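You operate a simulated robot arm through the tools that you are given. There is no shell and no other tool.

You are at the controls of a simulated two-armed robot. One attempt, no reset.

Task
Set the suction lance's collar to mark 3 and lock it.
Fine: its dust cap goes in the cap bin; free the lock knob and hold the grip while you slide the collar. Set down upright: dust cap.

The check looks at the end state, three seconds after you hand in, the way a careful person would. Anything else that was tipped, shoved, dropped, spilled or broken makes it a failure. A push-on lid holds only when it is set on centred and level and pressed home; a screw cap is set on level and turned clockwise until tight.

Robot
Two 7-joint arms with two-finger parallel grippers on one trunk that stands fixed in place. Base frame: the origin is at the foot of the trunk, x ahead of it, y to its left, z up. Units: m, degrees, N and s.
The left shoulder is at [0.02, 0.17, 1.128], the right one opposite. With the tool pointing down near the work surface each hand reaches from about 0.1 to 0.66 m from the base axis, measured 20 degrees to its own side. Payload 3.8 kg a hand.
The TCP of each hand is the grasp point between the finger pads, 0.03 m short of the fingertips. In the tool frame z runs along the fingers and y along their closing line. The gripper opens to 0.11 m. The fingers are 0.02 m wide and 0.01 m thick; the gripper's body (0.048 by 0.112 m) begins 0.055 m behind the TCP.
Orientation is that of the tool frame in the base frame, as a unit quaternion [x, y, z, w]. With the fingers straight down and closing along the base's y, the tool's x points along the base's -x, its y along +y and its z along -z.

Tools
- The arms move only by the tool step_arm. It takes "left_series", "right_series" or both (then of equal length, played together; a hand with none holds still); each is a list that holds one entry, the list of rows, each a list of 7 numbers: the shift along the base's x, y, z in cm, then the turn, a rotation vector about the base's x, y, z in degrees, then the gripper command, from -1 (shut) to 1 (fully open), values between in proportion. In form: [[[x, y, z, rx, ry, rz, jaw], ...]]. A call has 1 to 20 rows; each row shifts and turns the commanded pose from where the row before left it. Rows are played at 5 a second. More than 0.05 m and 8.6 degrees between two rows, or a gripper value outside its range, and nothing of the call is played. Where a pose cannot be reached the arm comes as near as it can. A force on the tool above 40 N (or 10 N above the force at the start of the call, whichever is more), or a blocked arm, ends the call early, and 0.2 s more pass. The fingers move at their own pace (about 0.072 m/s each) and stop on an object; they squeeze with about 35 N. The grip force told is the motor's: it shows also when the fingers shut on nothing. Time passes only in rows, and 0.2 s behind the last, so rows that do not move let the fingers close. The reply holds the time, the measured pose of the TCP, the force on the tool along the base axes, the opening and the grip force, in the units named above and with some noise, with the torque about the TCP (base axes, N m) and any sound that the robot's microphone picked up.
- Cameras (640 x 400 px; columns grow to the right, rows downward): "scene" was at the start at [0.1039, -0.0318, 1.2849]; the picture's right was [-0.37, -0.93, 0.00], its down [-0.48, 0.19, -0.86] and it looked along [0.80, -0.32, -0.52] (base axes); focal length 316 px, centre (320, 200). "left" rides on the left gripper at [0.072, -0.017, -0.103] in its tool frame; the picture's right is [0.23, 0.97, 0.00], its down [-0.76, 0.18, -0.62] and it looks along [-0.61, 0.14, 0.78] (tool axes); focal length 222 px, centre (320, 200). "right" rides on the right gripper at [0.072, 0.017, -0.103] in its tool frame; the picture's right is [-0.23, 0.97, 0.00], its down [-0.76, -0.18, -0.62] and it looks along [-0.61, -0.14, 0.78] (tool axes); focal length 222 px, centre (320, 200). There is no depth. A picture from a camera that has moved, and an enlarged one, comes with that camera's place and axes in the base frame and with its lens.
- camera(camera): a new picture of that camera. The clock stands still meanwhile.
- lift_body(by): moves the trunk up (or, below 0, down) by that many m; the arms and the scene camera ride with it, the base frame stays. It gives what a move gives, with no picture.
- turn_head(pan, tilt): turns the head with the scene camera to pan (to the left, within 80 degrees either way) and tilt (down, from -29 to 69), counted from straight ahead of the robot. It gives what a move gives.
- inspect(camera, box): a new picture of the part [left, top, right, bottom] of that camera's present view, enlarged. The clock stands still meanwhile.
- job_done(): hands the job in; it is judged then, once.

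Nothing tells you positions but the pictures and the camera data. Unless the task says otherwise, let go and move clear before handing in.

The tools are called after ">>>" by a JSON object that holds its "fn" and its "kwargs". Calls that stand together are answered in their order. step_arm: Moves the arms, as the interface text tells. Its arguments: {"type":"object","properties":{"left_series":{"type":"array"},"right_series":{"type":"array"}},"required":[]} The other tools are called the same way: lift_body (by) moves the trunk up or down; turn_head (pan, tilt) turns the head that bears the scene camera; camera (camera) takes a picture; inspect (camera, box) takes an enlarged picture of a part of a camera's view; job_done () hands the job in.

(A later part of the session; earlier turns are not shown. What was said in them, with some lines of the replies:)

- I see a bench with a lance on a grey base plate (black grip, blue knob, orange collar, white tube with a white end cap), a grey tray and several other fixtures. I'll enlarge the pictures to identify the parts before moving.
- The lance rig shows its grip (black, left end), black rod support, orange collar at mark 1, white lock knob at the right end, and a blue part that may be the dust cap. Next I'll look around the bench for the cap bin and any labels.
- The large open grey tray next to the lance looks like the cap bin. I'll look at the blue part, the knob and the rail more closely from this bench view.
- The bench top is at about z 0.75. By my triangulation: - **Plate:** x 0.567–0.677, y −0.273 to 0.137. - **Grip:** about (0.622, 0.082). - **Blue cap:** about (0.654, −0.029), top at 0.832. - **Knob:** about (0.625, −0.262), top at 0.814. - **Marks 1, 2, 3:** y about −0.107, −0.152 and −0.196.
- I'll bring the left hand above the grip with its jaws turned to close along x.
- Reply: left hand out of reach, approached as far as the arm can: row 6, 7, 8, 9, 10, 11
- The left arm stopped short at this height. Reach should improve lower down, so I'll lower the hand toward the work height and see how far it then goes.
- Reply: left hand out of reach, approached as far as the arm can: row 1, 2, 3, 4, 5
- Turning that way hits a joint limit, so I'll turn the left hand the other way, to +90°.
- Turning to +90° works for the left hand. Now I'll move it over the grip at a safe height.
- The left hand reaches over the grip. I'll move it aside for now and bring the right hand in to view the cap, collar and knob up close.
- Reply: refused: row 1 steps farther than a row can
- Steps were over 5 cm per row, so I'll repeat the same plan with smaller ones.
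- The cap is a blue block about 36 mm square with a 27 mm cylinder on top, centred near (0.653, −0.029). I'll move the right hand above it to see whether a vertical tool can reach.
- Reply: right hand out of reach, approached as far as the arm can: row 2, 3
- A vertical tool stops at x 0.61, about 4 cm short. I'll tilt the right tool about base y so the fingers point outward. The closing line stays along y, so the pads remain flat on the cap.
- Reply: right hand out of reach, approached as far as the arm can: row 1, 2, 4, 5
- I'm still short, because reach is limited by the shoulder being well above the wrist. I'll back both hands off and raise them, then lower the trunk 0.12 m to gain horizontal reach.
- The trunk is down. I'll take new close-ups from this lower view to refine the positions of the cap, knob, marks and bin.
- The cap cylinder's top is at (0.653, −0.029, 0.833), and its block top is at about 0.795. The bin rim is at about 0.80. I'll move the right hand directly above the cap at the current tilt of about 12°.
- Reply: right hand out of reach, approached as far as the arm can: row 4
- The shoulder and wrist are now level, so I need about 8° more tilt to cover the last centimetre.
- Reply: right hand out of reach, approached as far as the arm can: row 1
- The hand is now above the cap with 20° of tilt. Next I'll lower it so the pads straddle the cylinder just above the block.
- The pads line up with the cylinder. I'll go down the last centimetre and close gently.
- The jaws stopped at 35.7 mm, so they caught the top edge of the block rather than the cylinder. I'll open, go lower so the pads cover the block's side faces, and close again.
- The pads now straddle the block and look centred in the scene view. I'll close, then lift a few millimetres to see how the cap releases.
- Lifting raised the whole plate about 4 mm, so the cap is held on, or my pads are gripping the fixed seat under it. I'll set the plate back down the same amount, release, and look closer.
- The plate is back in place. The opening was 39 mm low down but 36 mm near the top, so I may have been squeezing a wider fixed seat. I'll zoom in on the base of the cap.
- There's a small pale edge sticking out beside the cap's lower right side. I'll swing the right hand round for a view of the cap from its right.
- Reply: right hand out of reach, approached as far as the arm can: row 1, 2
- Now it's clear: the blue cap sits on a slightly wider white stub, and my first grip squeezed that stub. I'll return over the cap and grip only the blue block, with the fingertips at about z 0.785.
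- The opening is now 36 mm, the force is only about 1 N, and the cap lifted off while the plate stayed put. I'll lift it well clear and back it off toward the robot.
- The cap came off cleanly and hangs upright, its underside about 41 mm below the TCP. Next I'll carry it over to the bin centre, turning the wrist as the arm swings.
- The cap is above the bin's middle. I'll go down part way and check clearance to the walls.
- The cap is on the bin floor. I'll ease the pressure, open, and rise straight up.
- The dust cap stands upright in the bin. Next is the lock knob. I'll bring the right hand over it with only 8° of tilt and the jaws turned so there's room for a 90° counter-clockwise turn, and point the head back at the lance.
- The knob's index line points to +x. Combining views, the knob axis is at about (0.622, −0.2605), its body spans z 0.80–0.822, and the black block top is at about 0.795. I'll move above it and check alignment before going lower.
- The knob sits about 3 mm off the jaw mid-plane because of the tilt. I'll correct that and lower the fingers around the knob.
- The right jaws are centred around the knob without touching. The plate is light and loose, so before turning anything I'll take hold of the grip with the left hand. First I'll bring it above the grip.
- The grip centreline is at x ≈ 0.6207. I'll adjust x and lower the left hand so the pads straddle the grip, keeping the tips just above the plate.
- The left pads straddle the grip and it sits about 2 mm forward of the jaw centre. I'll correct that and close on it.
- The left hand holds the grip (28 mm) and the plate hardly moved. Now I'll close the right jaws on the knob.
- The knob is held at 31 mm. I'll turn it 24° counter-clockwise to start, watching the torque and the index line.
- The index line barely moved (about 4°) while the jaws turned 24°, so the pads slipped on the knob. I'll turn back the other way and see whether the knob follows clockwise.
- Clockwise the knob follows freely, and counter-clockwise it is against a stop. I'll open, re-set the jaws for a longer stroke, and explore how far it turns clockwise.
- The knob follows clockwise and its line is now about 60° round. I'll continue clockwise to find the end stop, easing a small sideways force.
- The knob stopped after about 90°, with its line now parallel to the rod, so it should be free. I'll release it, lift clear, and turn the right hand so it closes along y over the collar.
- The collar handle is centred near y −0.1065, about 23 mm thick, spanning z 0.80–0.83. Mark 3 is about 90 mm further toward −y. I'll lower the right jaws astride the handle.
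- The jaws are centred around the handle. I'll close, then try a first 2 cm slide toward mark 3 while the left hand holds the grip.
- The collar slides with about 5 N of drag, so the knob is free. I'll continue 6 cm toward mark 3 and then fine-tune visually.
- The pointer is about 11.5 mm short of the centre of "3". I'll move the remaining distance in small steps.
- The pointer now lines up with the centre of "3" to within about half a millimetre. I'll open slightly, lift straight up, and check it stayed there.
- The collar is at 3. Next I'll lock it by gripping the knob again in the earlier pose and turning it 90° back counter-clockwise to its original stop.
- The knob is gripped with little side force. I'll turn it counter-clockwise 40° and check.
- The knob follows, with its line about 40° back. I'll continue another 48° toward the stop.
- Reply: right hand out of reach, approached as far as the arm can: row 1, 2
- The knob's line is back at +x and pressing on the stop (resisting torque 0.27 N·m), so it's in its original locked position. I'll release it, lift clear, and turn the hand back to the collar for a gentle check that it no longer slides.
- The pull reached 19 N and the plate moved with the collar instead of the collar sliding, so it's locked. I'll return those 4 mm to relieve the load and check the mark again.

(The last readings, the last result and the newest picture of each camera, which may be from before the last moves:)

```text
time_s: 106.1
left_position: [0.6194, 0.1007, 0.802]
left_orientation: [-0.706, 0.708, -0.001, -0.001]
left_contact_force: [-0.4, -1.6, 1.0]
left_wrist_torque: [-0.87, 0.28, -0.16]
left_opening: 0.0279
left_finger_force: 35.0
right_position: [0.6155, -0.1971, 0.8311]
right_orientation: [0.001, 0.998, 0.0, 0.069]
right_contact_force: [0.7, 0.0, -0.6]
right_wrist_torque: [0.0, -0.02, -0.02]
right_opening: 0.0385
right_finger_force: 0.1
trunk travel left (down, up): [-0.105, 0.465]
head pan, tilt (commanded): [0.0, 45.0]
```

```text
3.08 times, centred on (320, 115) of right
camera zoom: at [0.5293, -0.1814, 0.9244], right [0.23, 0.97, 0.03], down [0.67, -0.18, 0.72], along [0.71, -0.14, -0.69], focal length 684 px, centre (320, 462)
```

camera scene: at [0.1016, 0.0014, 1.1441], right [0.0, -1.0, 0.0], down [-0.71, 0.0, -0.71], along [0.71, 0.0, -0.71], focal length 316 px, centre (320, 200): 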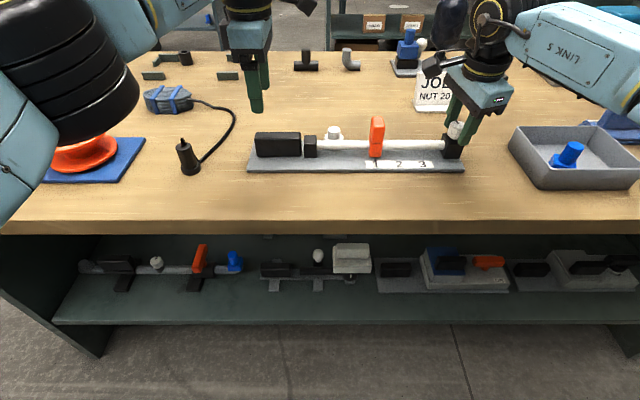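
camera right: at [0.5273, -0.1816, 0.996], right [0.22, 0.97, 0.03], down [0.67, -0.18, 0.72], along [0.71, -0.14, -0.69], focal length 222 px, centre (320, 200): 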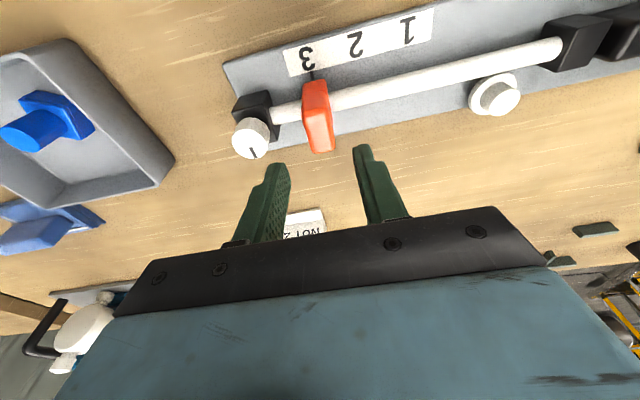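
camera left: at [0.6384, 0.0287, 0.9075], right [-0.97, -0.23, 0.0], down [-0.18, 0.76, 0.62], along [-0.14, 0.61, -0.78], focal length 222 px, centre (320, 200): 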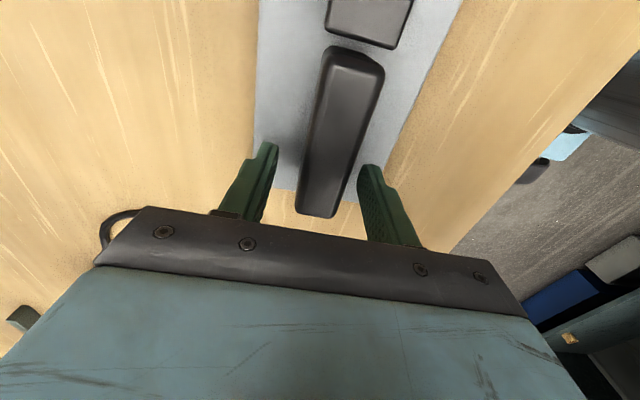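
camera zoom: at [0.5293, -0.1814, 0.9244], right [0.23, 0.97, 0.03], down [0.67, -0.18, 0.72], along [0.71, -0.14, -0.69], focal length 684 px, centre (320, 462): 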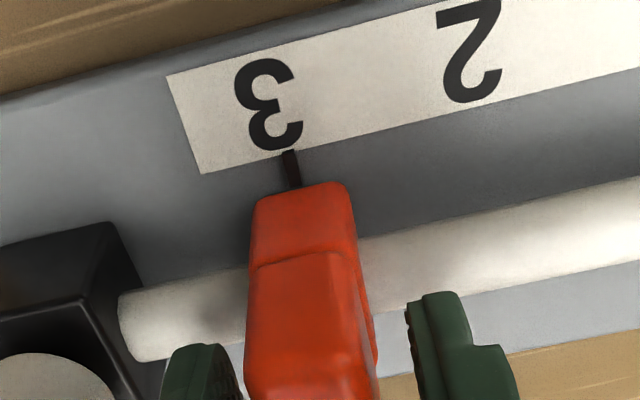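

The collar stays on 3 with the pointer under 1 mm from the centre. I'll lift the right hand clear, then open the left hand, raise it straight up, and retreat.

>>> {"fn": "step_arm", "kwargs": {"right_series": [[[0, 0, 1.5, 0, 0, 0, -0.3], [0, 0, 2.5, 0, 0, 0, -0.3], [0, 0, 3, 0, 0, 0, -0.3], [-2, 0, 3, 0, 0, 0, -0.3], [-3, 0, 2, 0, 0, 0, -0.3], [0, 0, 0, 0, 0, 0, -0.3]]]}}

>>> {"fn": "step_arm", "kwargs": {"left_series": [[[0, 0, 0, 0, 0, 0, -0.3], [0, 0, 0, 0, 0, 0, 0], [0, 0, 0, 0, 0, 0, 0], [0, 0, 1, 0, 0, 0, 0], [0, 0, 2.5, 0, 0, 0, 0], [0, 0, 3, 0, 0, 0, 0], [0, 0, 3, 0, 0, 0, 0], [-2, 1, 2, 0, 0, 0, 0], [-3, 1, 0, 0, 0, 0, 0], [-3, 1, 0, 0, 0, 0, 0], [0, 0, 0, 0, 0, 0, 0]]]}}

>>> {"fn": "camera", "kwargs": {"camera": "scene"}}

>>> {"fn": "inspect", "kwargs": {"camera": "scene", "box": [340, 90, 480, 180]}}

>>> {"fn": "inspect", "kwargs": {"camera": "scene", "box": [400, 140, 440, 175]}}

```text
time_s: 107.5
left_position: [0.6187, 0.101, 0.8014]
left_orientation: [-0.706, 0.708, -0.001, 0.0]
left_contact_force: [0.4, 0.4, -0.2]
left_wrist_torque: [-0.88, 0.15, -0.05]
left_opening: 0.0279
left_finger_force: 35.3
right_position: [0.5646, -0.1987, 0.952]
right_orientation: [0.0, 0.998, -0.001, 0.069]
right_contact_force: [0.3, 0.1, 0.4]
right_wrist_torque: [-0.03, 0.01, -0.01]
right_opening: 0.0385
right_finger_force: 0.1
trunk travel left (down, up): [-0.105, 0.465]
head pan, tilt (commanded): [0.0, 45.0]
```

```text
time_s: 109.9
left_position: [0.5382, 0.1309, 0.9164]
left_orientation: [0.707, -0.707, 0.0, 0.0]
left_contact_force: [-0.7, 0.3, -0.6]
left_wrist_torque: [0.01, -0.02, 0.0]
left_opening: 0.0552
left_finger_force: 0.0
right_position: [0.5654, -0.1976, 0.9512]
right_orientation: [0.0, 0.998, 0.0, 0.069]
right_contact_force: [-0.5, 0.4, 0.1]
right_wrist_torque: [0.0, -0.01, 0.01]
right_opening: 0.0383
right_finger_force: 0.1
trunk travel left (down, up): [-0.105, 0.465]
head pan, tilt (commanded): [0.0, 45.0]
```

```text
taken
camera scene: at [0.1015, 0.0017, 1.1441], right [0.0, -1.0, 0.0], down [-0.71, 0.0, -0.71], along [0.71, 0.0, -0.71], focal length 316 px, centre (320, 200)
```

scene: 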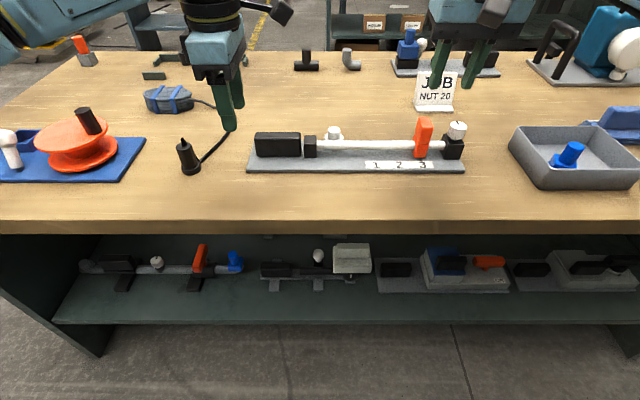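

```text
4.44 times, centred on (410, 135) of scene
camera zoom: at [0.1015, 0.0017, 1.1441], right [0.0, -1.0, 0.0], down [-0.71, 0.0, -0.71], along [0.71, 0.0, -0.71], focal length 1404 px, centre (-80, 489)
```

zoom: 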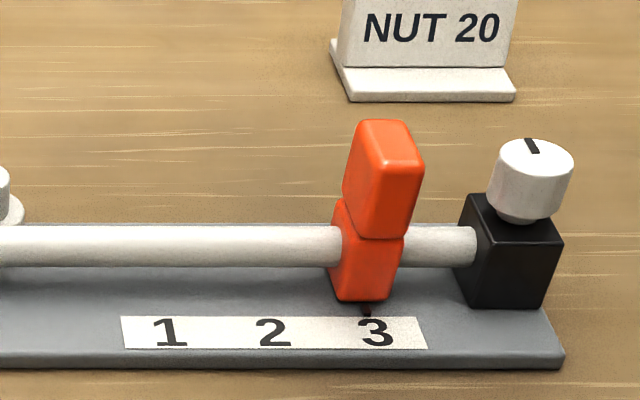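

```text
11.43 times, centred on (420, 158) of scene
camera zoom: at [0.1015, 0.0017, 1.1441], right [0.0, -1.0, 0.0], down [-0.71, 0.0, -0.71], along [0.71, 0.0, -0.71], focal length 3611 px, centre (-823, 686)
```

zoom: 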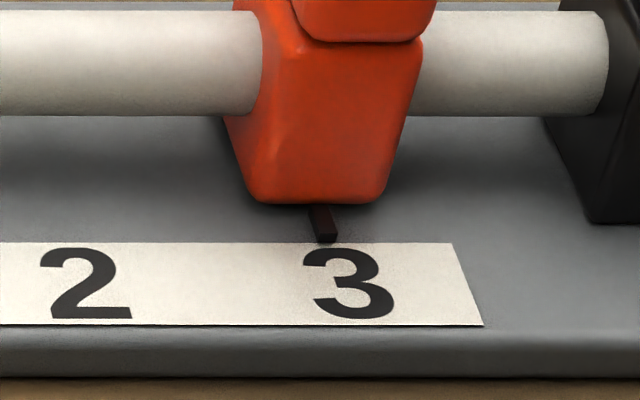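

Both hands are clear: the collar is on 3 and the knob line is back in its original position. I'll check the bin and the rest of the bench before handing in.

>>> {"fn": "turn_head", "kwargs": {"pan": -21.7, "tilt": 31.1}}

>>> {"fn": "camera", "kwargs": {"camera": "scene"}}

>>> {"fn": "inspect", "kwargs": {"camera": "scene", "box": [380, 60, 560, 200]}}

>>> {"fn": "turn_head", "kwargs": {"pan": 25, "tilt": 45}}

>>> {"fn": "camera", "kwargs": {"camera": "scene"}}

```text
time_s: 110.8
left_position: [0.5392, 0.1313, 0.9161]
left_orientation: [-0.707, 0.707, 0.0, 0.001]
left_contact_force: [-1.5, -0.3, 0.4]
left_wrist_torque: [-0.02, 0.0, 0.0]
left_opening: 0.0549
left_finger_force: 0.1
right_position: [0.5656, -0.1982, 0.9512]
right_orientation: [0.0, 0.998, 0.0, 0.069]
right_contact_force: [-0.7, 0.4, 0.0]
right_wrist_torque: [-0.01, 0.02, -0.01]
right_opening: 0.0384
right_finger_force: 0.1
trunk travel left (down, up): [-0.105, 0.465]
head pan, tilt (commanded): [-21.7, 31.1]
```

```text
taken
camera scene: at [0.1039, -0.0317, 1.1649], right [-0.37, -0.93, 0.0], down [-0.48, 0.19, -0.86], along [0.8, -0.32, -0.52], focal length 316 px, centre (320, 200)
```

scene: 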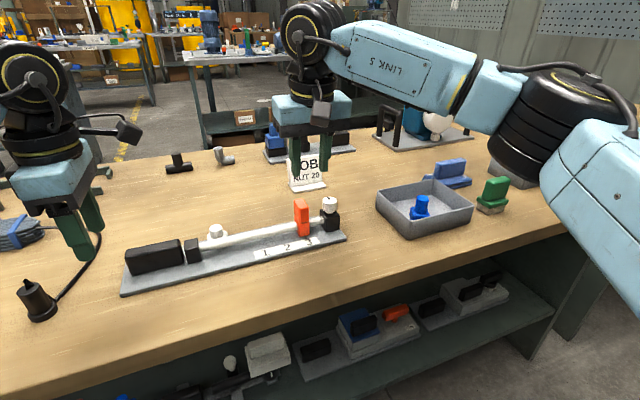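

```text
2.86 times, centred on (470, 130) of scene
camera zoom: at [0.1039, -0.0317, 1.1649], right [-0.37, -0.93, 0.0], down [-0.48, 0.19, -0.86], along [0.8, -0.32, -0.52], focal length 903 px, centre (-109, 400)
```

zoom: 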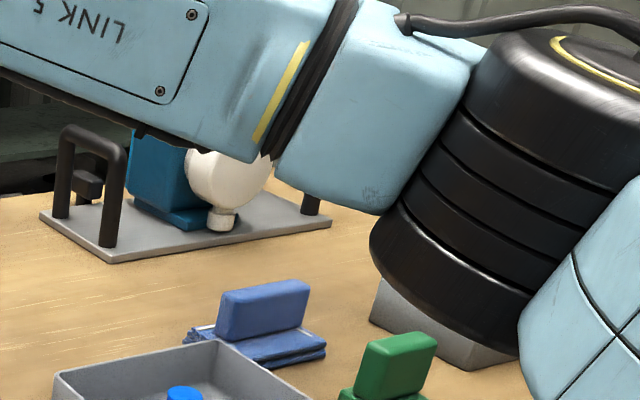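

```text
time_s: 111.9
left_position: [0.5394, 0.1307, 0.9162]
left_orientation: [-0.707, 0.707, -0.001, 0.0]
left_contact_force: [0.5, -1.0, 0.0]
left_wrist_torque: [0.02, -0.01, -0.01]
left_opening: 0.055
left_finger_force: 0.0
right_position: [0.5651, -0.198, 0.9512]
right_orientation: [0.0, 0.998, 0.001, 0.069]
right_contact_force: [0.3, 1.1, 0.7]
right_wrist_torque: [0.04, 0.02, -0.01]
right_opening: 0.0384
right_finger_force: 0.1
trunk travel left (down, up): [-0.105, 0.465]
head pan, tilt (commanded): [25.0, 45.0]
```

```text
taken
camera scene: at [0.094, 0.0358, 1.1441], right [0.42, -0.91, 0.0], down [-0.64, -0.3, -0.71], along [0.64, 0.3, -0.71], focal length 316 px, centre (320, 200)
```

scene: 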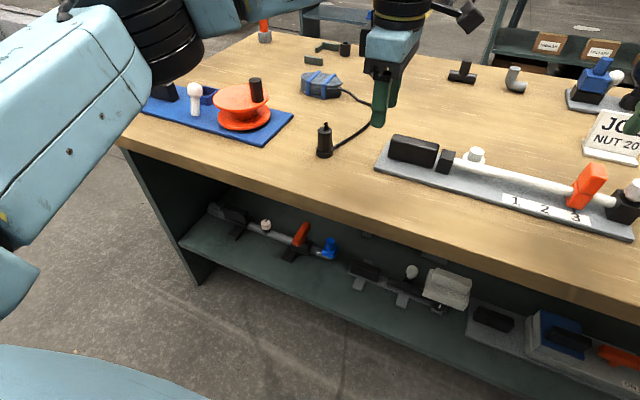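

Everything looks undisturbed so far. I'll raise the trunk to bring the arms clear and get a last look at the objects the right arm was hiding.

>>> {"fn": "lift_body", "kwargs": {"by": 0.15}}

>>> {"fn": "turn_head", "kwargs": {"pan": -30, "tilt": 35}}

>>> {"fn": "camera", "kwargs": {"camera": "scene"}}

>>> {"fn": "inspect", "kwargs": {"camera": "scene", "box": [330, 130, 520, 270]}}

>>> {"fn": "inspect", "kwargs": {"camera": "scene", "box": [80, 190, 330, 340]}}

```text
time_s: 113.6
left_position: [0.5396, 0.1307, 1.0667]
left_orientation: [-0.707, 0.707, 0.0, 0.0]
left_contact_force: [-0.2, -0.5, -0.1]
left_wrist_torque: [0.0, 0.02, 0.0]
left_opening: 0.0549
left_finger_force: 0.1
right_position: [0.5654, -0.1979, 1.1016]
right_orientation: [0.0, 0.998, 0.0, 0.069]
right_contact_force: [0.0, 0.0, 0.3]
right_wrist_torque: [-0.02, -0.02, 0.01]
right_opening: 0.0385
right_finger_force: 0.0
trunk travel left (down, up): [-0.255, 0.315]
head pan, tilt (commanded): [25.0, 45.0]
```

```text
time_s: 114.9
left_position: [0.5397, 0.1302, 1.0672]
left_orientation: [-0.706, 0.708, 0.0, 0.0]
left_contact_force: [0.7, 0.8, 0.0]
left_wrist_torque: [0.04, 0.02, -0.02]
left_opening: 0.0549
left_finger_force: 0.1
right_position: [0.5653, -0.198, 1.1013]
right_orientation: [0.0, 0.998, 0.0, 0.069]
right_contact_force: [0.0, 0.3, -0.9]
right_wrist_torque: [-0.01, -0.01, -0.04]
right_opening: 0.0385
right_finger_force: 0.1
trunk travel left (down, up): [-0.255, 0.315]
head pan, tilt (commanded): [-30.0, 35.0]
```

```text
taken
camera scene: at [0.0966, -0.0425, 1.3089], right [-0.5, -0.87, 0.0], down [-0.5, 0.29, -0.82], along [0.71, -0.41, -0.57], focal length 316 px, centre (320, 200)
```

scene: 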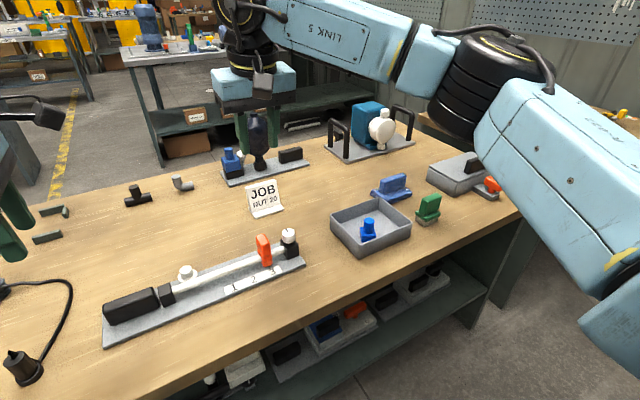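

```text
2.86 times, centred on (425, 200) of scene
camera zoom: at [0.0966, -0.0425, 1.3089], right [-0.5, -0.87, 0.0], down [-0.5, 0.29, -0.82], along [0.71, -0.41, -0.57], focal length 903 px, centre (20, 200)
```

zoom: 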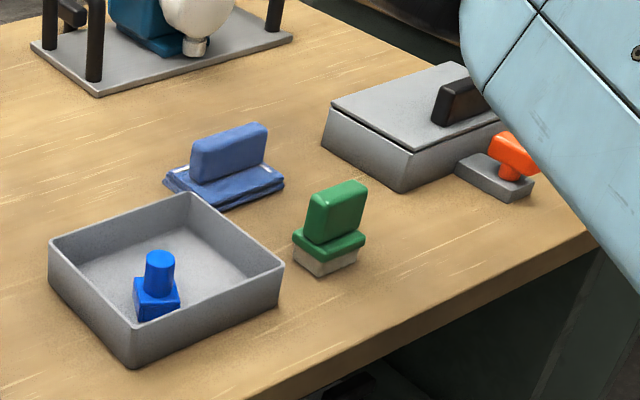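

```text
2.56 times, centred on (205, 265) of scene
camera zoom: at [0.0966, -0.0425, 1.3089], right [-0.5, -0.87, 0.0], down [-0.5, 0.29, -0.82], along [0.71, -0.41, -0.57], focal length 809 px, centre (614, 34)
```

zoom: 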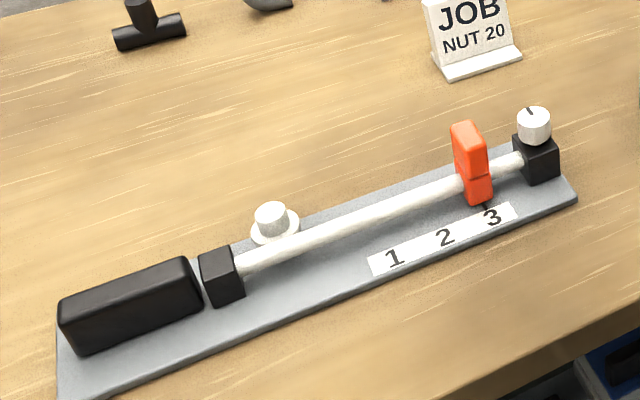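

The dust cap stands upright in the bin, the collar is on mark 3 with the knob back at its locked position, and nothing else on the bench looks disturbed. Both hands are empty and clear, so I'm handing in.

>>> {"fn": "job_done", "kwargs": {}}

```text
The job is handed in.
```

The suction lance's collar is on mark 3 and locked, and the dust cap stands upright in the grey tray. I handed the job in with both hands empty and clear. No verdict came back, so this is from my own checks.

- **Dust cap:** it's the blue cap from the white stub on the plate. I took the grey tray to be the cap bin, because it is the open tray next to the lance and nothing is labelled.
- **Collar:** the pointer sits under 1 mm from the centre of "3", slightly toward 2. My lock test nudged it about half a millimetre.
- **Lock:** the knob frees by turning clockwise a quarter turn, and I turned it back to its original stop to lock it. With it locked, a pull of about 19 N moved the plate along with the collar instead of sliding it. When free, the collar slid at about 5 N.
- **Plate:** my first grip on the cap caught the stub and lifted the lance's base plate about 4 mm. I set it straight back down. It ended within a millimetre or two of where it started.

Nothing else on the bench looked moved or tipped in the final pictures.
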